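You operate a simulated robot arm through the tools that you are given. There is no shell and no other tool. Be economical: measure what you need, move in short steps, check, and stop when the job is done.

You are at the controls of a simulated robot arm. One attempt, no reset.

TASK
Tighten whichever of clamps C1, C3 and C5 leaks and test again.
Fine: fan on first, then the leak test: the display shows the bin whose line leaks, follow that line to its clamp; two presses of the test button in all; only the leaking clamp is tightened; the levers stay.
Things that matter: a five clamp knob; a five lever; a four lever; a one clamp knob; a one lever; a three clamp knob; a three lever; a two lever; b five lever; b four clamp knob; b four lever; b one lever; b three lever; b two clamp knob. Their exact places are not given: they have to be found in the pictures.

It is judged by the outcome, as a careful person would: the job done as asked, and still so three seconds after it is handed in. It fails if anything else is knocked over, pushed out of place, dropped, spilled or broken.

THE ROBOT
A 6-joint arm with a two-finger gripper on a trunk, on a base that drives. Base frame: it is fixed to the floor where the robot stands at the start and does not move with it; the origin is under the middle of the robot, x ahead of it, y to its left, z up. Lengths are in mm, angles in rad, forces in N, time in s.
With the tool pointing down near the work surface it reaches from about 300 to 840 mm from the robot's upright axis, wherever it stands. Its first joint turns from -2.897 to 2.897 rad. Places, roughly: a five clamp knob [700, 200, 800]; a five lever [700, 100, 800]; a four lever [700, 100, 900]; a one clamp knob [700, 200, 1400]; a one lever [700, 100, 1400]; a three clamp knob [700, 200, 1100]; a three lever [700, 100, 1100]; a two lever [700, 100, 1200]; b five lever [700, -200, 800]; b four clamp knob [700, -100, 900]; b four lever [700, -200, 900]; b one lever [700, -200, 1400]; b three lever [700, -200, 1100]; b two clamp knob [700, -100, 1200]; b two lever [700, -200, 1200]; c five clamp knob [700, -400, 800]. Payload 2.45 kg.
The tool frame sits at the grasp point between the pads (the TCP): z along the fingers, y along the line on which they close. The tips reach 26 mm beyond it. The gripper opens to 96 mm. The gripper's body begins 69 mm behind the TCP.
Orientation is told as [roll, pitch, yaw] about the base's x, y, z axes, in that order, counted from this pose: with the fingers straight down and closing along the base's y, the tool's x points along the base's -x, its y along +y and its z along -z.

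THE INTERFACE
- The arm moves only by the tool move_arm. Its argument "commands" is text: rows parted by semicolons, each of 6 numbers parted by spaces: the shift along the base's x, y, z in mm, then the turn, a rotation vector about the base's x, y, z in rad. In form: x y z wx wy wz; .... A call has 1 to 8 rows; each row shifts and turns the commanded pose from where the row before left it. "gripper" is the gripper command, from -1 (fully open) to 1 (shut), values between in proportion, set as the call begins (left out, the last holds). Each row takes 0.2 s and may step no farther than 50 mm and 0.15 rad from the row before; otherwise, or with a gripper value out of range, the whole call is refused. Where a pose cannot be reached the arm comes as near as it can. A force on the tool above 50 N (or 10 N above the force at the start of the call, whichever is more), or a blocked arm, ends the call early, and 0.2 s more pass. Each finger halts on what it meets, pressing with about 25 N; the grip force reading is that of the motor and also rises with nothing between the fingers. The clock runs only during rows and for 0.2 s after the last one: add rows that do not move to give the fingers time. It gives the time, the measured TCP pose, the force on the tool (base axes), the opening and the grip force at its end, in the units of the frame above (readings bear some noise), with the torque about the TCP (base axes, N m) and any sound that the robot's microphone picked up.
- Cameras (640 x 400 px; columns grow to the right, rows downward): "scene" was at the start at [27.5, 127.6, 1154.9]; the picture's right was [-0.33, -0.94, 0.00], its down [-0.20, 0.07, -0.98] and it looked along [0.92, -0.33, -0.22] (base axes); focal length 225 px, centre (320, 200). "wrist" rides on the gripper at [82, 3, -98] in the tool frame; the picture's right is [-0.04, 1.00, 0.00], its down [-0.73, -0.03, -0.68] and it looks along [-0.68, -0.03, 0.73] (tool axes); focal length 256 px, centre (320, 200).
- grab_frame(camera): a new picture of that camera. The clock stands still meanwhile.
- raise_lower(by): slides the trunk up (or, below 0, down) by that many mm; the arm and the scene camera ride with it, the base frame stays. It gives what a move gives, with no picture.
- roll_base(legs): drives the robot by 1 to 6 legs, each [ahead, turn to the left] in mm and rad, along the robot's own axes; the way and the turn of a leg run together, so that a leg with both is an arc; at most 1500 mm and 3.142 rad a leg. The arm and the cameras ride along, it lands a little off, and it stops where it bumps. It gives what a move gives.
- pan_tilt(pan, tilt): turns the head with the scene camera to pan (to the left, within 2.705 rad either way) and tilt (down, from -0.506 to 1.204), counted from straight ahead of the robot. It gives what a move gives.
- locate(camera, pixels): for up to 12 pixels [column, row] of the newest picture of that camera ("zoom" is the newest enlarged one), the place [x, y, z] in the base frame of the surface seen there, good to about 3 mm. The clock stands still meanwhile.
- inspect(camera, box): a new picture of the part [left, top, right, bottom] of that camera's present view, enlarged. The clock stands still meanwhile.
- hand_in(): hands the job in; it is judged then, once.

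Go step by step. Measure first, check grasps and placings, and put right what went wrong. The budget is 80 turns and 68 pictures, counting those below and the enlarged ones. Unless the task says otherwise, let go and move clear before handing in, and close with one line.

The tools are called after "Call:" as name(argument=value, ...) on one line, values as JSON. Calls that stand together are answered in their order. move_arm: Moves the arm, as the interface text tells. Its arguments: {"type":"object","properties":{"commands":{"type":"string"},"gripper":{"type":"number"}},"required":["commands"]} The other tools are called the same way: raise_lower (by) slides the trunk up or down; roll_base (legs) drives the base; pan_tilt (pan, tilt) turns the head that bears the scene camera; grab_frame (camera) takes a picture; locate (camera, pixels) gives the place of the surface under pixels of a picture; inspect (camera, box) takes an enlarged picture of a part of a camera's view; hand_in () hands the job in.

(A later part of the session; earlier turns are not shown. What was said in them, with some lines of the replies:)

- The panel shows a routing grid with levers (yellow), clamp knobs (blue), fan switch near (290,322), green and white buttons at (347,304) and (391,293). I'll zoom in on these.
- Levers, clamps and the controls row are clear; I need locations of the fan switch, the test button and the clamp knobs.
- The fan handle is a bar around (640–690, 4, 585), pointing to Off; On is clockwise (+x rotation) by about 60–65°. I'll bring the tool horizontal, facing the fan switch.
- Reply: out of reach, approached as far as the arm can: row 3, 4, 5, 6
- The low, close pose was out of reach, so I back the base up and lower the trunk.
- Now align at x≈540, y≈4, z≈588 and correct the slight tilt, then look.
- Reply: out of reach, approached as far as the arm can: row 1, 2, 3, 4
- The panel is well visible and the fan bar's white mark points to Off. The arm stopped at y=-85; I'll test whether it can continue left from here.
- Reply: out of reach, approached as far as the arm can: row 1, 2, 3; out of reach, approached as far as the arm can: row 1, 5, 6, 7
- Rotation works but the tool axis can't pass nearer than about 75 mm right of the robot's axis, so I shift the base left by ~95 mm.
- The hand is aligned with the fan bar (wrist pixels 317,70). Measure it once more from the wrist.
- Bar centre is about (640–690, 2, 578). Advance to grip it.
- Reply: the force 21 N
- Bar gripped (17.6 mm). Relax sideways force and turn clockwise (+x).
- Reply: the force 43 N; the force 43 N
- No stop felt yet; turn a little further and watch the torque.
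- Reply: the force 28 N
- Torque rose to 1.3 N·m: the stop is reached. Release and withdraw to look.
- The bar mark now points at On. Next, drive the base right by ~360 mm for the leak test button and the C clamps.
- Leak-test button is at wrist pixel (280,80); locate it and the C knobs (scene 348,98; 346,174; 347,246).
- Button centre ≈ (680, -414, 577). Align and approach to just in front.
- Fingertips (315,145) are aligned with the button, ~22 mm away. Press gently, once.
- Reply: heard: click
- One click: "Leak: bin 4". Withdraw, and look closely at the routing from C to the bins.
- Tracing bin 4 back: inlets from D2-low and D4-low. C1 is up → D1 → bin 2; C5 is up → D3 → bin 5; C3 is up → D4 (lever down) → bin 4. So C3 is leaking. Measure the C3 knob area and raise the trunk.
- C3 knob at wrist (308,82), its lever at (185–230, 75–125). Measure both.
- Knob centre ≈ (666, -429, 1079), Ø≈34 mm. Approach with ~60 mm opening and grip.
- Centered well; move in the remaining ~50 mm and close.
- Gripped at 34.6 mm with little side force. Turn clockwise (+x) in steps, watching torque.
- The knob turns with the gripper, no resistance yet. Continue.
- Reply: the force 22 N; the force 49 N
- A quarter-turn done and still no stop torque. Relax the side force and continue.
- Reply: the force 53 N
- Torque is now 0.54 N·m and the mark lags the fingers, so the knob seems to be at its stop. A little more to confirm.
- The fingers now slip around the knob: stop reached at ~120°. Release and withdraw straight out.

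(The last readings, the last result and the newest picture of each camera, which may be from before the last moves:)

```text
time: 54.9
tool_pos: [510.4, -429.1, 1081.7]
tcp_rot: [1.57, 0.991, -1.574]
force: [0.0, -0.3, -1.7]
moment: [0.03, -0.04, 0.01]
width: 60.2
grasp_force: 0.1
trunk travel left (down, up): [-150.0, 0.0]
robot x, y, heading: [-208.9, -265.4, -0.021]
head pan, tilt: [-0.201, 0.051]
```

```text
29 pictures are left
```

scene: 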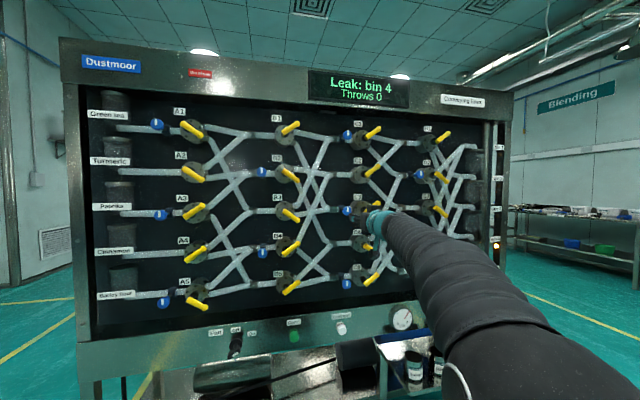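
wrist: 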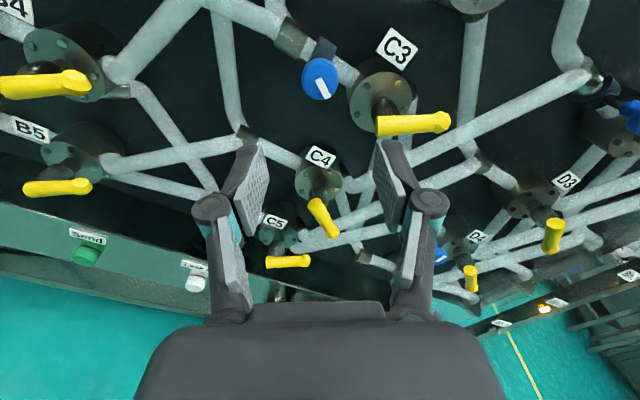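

The C3 knob is turned and the levers look unchanged. Go back down to the test button, rolling the tool back.

Call:
move_arm(commands="0 2 -44 -0.148 0 0;0 2 -44 -0.148 0 0;0 2 -44 -0.148 0 0;0 2 -44 -0.148 0 0;0 2 -44 -0.148 0 0;0 2 -44 -0.148 0 0;0 2 -44 -0.148 0 0;0 1 -46 -0.148 0 0", gripper=1)

Call:
move_arm(commands="0 0 0 -0.148 0 0;0 0 0 -0.148 0 0;0 0 0 -0.148 0 0;0 0 0 -0.148 0 0;0 0 0 -0.148 0 0;0 0 0 -0.148 0 0;0 0 0 -0.148 0 0;0 0 0 -0.148 0 0")

Call:
raise_lower(by=-150)

Call:
grab_frame(camera="wrist")

```text
time: 56.7
tool_pos: [509.8, -413.9, 729.4]
tcp_rot: [1.572, -0.195, -1.572]
force: [-0.1, 1.0, 1.8]
moment: [-0.03, 0.04, -0.01]
width: 0.0
grasp_force: 25.4
trunk travel left (down, up): [-150.0, 0.0]
robot x, y, heading: [-210.2, -265.5, -0.02]
head pan, tilt: [-0.201, 0.051]
```

```text
time: 58.5
tool_pos: [511.2, -414.6, 727.8]
tcp_rot: [1.572, -1.378, -1.574]
force: [0.4, -0.2, -0.5]
moment: [-0.01, 0.01, 0.0]
width: 0.0
grasp_force: 24.8
trunk travel left (down, up): [-150.0, 0.0]
robot x, y, heading: [-215.2, -265.5, -0.023]
head pan, tilt: [-0.201, 0.051]
```

```text
time: 60.3
tool_pos: [511.8, -415.8, 577.2]
tcp_rot: [1.572, -1.377, -1.574]
force: [-0.2, -0.7, -0.3]
moment: [0.01, 0.0, -0.01]
width: 0.0
grasp_force: 25.3
trunk travel left (down, up): [0.0, 150.0]
robot x, y, heading: [-210.7, -268.5, -0.018]
head pan, tilt: [-0.201, 0.051]
```

```text
28 pictures are left
```

wrist: 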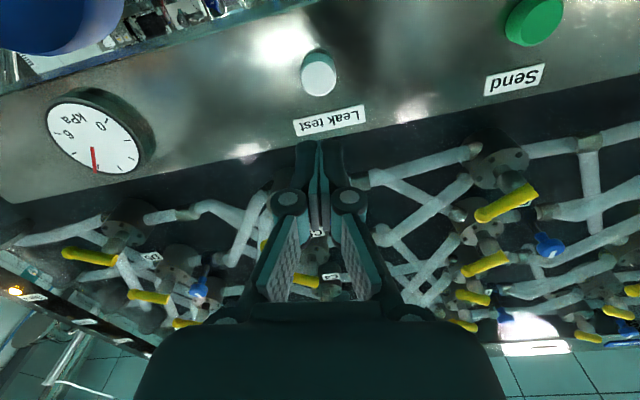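

Aligned with the button (318,80). Finish the roll, approach, and then press once.

Call:
move_arm(commands="40 0 0 -0.1 0 0;40 1 0 -0.09 0 0;40 1 -1 0 0 0;0 0 0 0 0 0")

Call:
grab_frame(camera="wrist")

Call:
move_arm(commands="8 0 0 0 0 0;8 0 0 0 0 0;5 0 0 0 0 0;4 0 0 0 0 0;4 0 0 0 0 0;3 0 0 0 0 0")

Call:
grab_frame(camera="scene")

```text
time: 61.3
tool_pos: [632.8, -412.0, 577.9]
tcp_rot: [1.666, -1.567, -1.667]
force: [0.4, 0.3, -0.2]
moment: [0.02, -0.01, 0.0]
width: 0.0
grasp_force: 25.2
trunk travel left (down, up): [0.0, 150.0]
robot x, y, heading: [-210.3, -262.1, -0.022]
head pan, tilt: [-0.201, 0.051]
```

```text
27 pictures are left
```

wrist: 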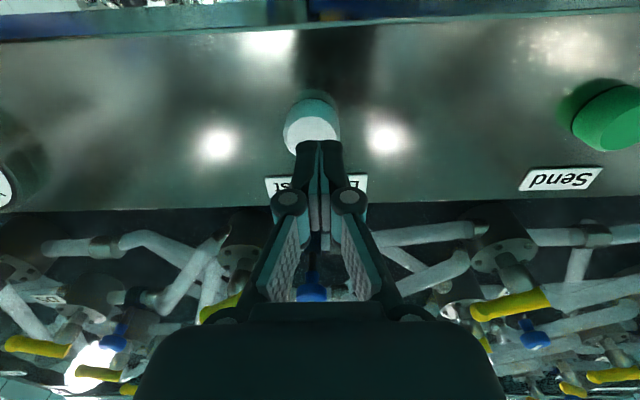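

```text
time: 62.7
tool_pos: [664.4, -412.9, 577.3]
tcp_rot: [1.523, -1.567, -1.526]
force: [-2.7, -0.5, 0.4]
moment: [0.03, 0.0, -0.01]
width: 6.2
grasp_force: 28.4
trunk travel left (down, up): [0.0, 150.0]
robot x, y, heading: [-208.7, -265.2, -0.017]
head pan, tilt: [-0.201, 0.051]
heard: click
```

```text
26 pictures are left
```

scene: 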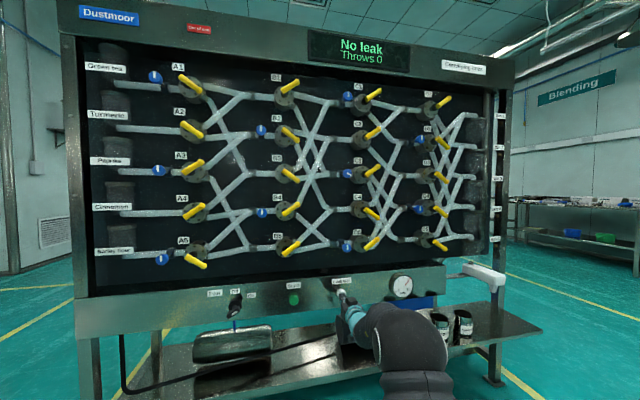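

The second press clicked and the display reads "No leak". Withdraw clear and check.

Call:
move_arm(commands="-30 0 0 0 0 0;-40 0 0 0 0 0;-40 0 0 0 0 0;-40 0 0 0 0 0;0 0 0 0 0 0")

Call:
inspect(camera="scene", box=[200, 20, 520, 320])

```text
time: 63.9
tool_pos: [513.2, -413.9, 578.7]
tcp_rot: [1.713, -1.567, -1.714]
force: [0.2, -0.3, -0.3]
moment: [0.02, 0.0, 0.0]
width: 0.1
grasp_force: 28.5
trunk travel left (down, up): [0.0, 150.0]
robot x, y, heading: [-206.1, -267.5, -0.02]
head pan, tilt: [-0.201, 0.051]
```

```text
1.33 times, centred on (360, 170) of scene
```

zoom: 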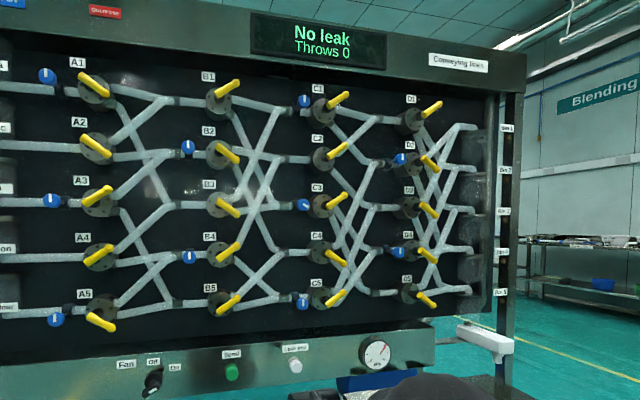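

"No leak" still shows, the levers are unchanged, the fan is on, and the arm is clear of the panel, so I'm handing in.

Call:
hand_in()

```text
The job is handed in.
```

The leaking clamp was C3: with the fan on, the first leak test showed bin 4, whose line runs back through D4 to C3. I tightened only C3, the second and last press showed "No leak", and the levers were left as they were.
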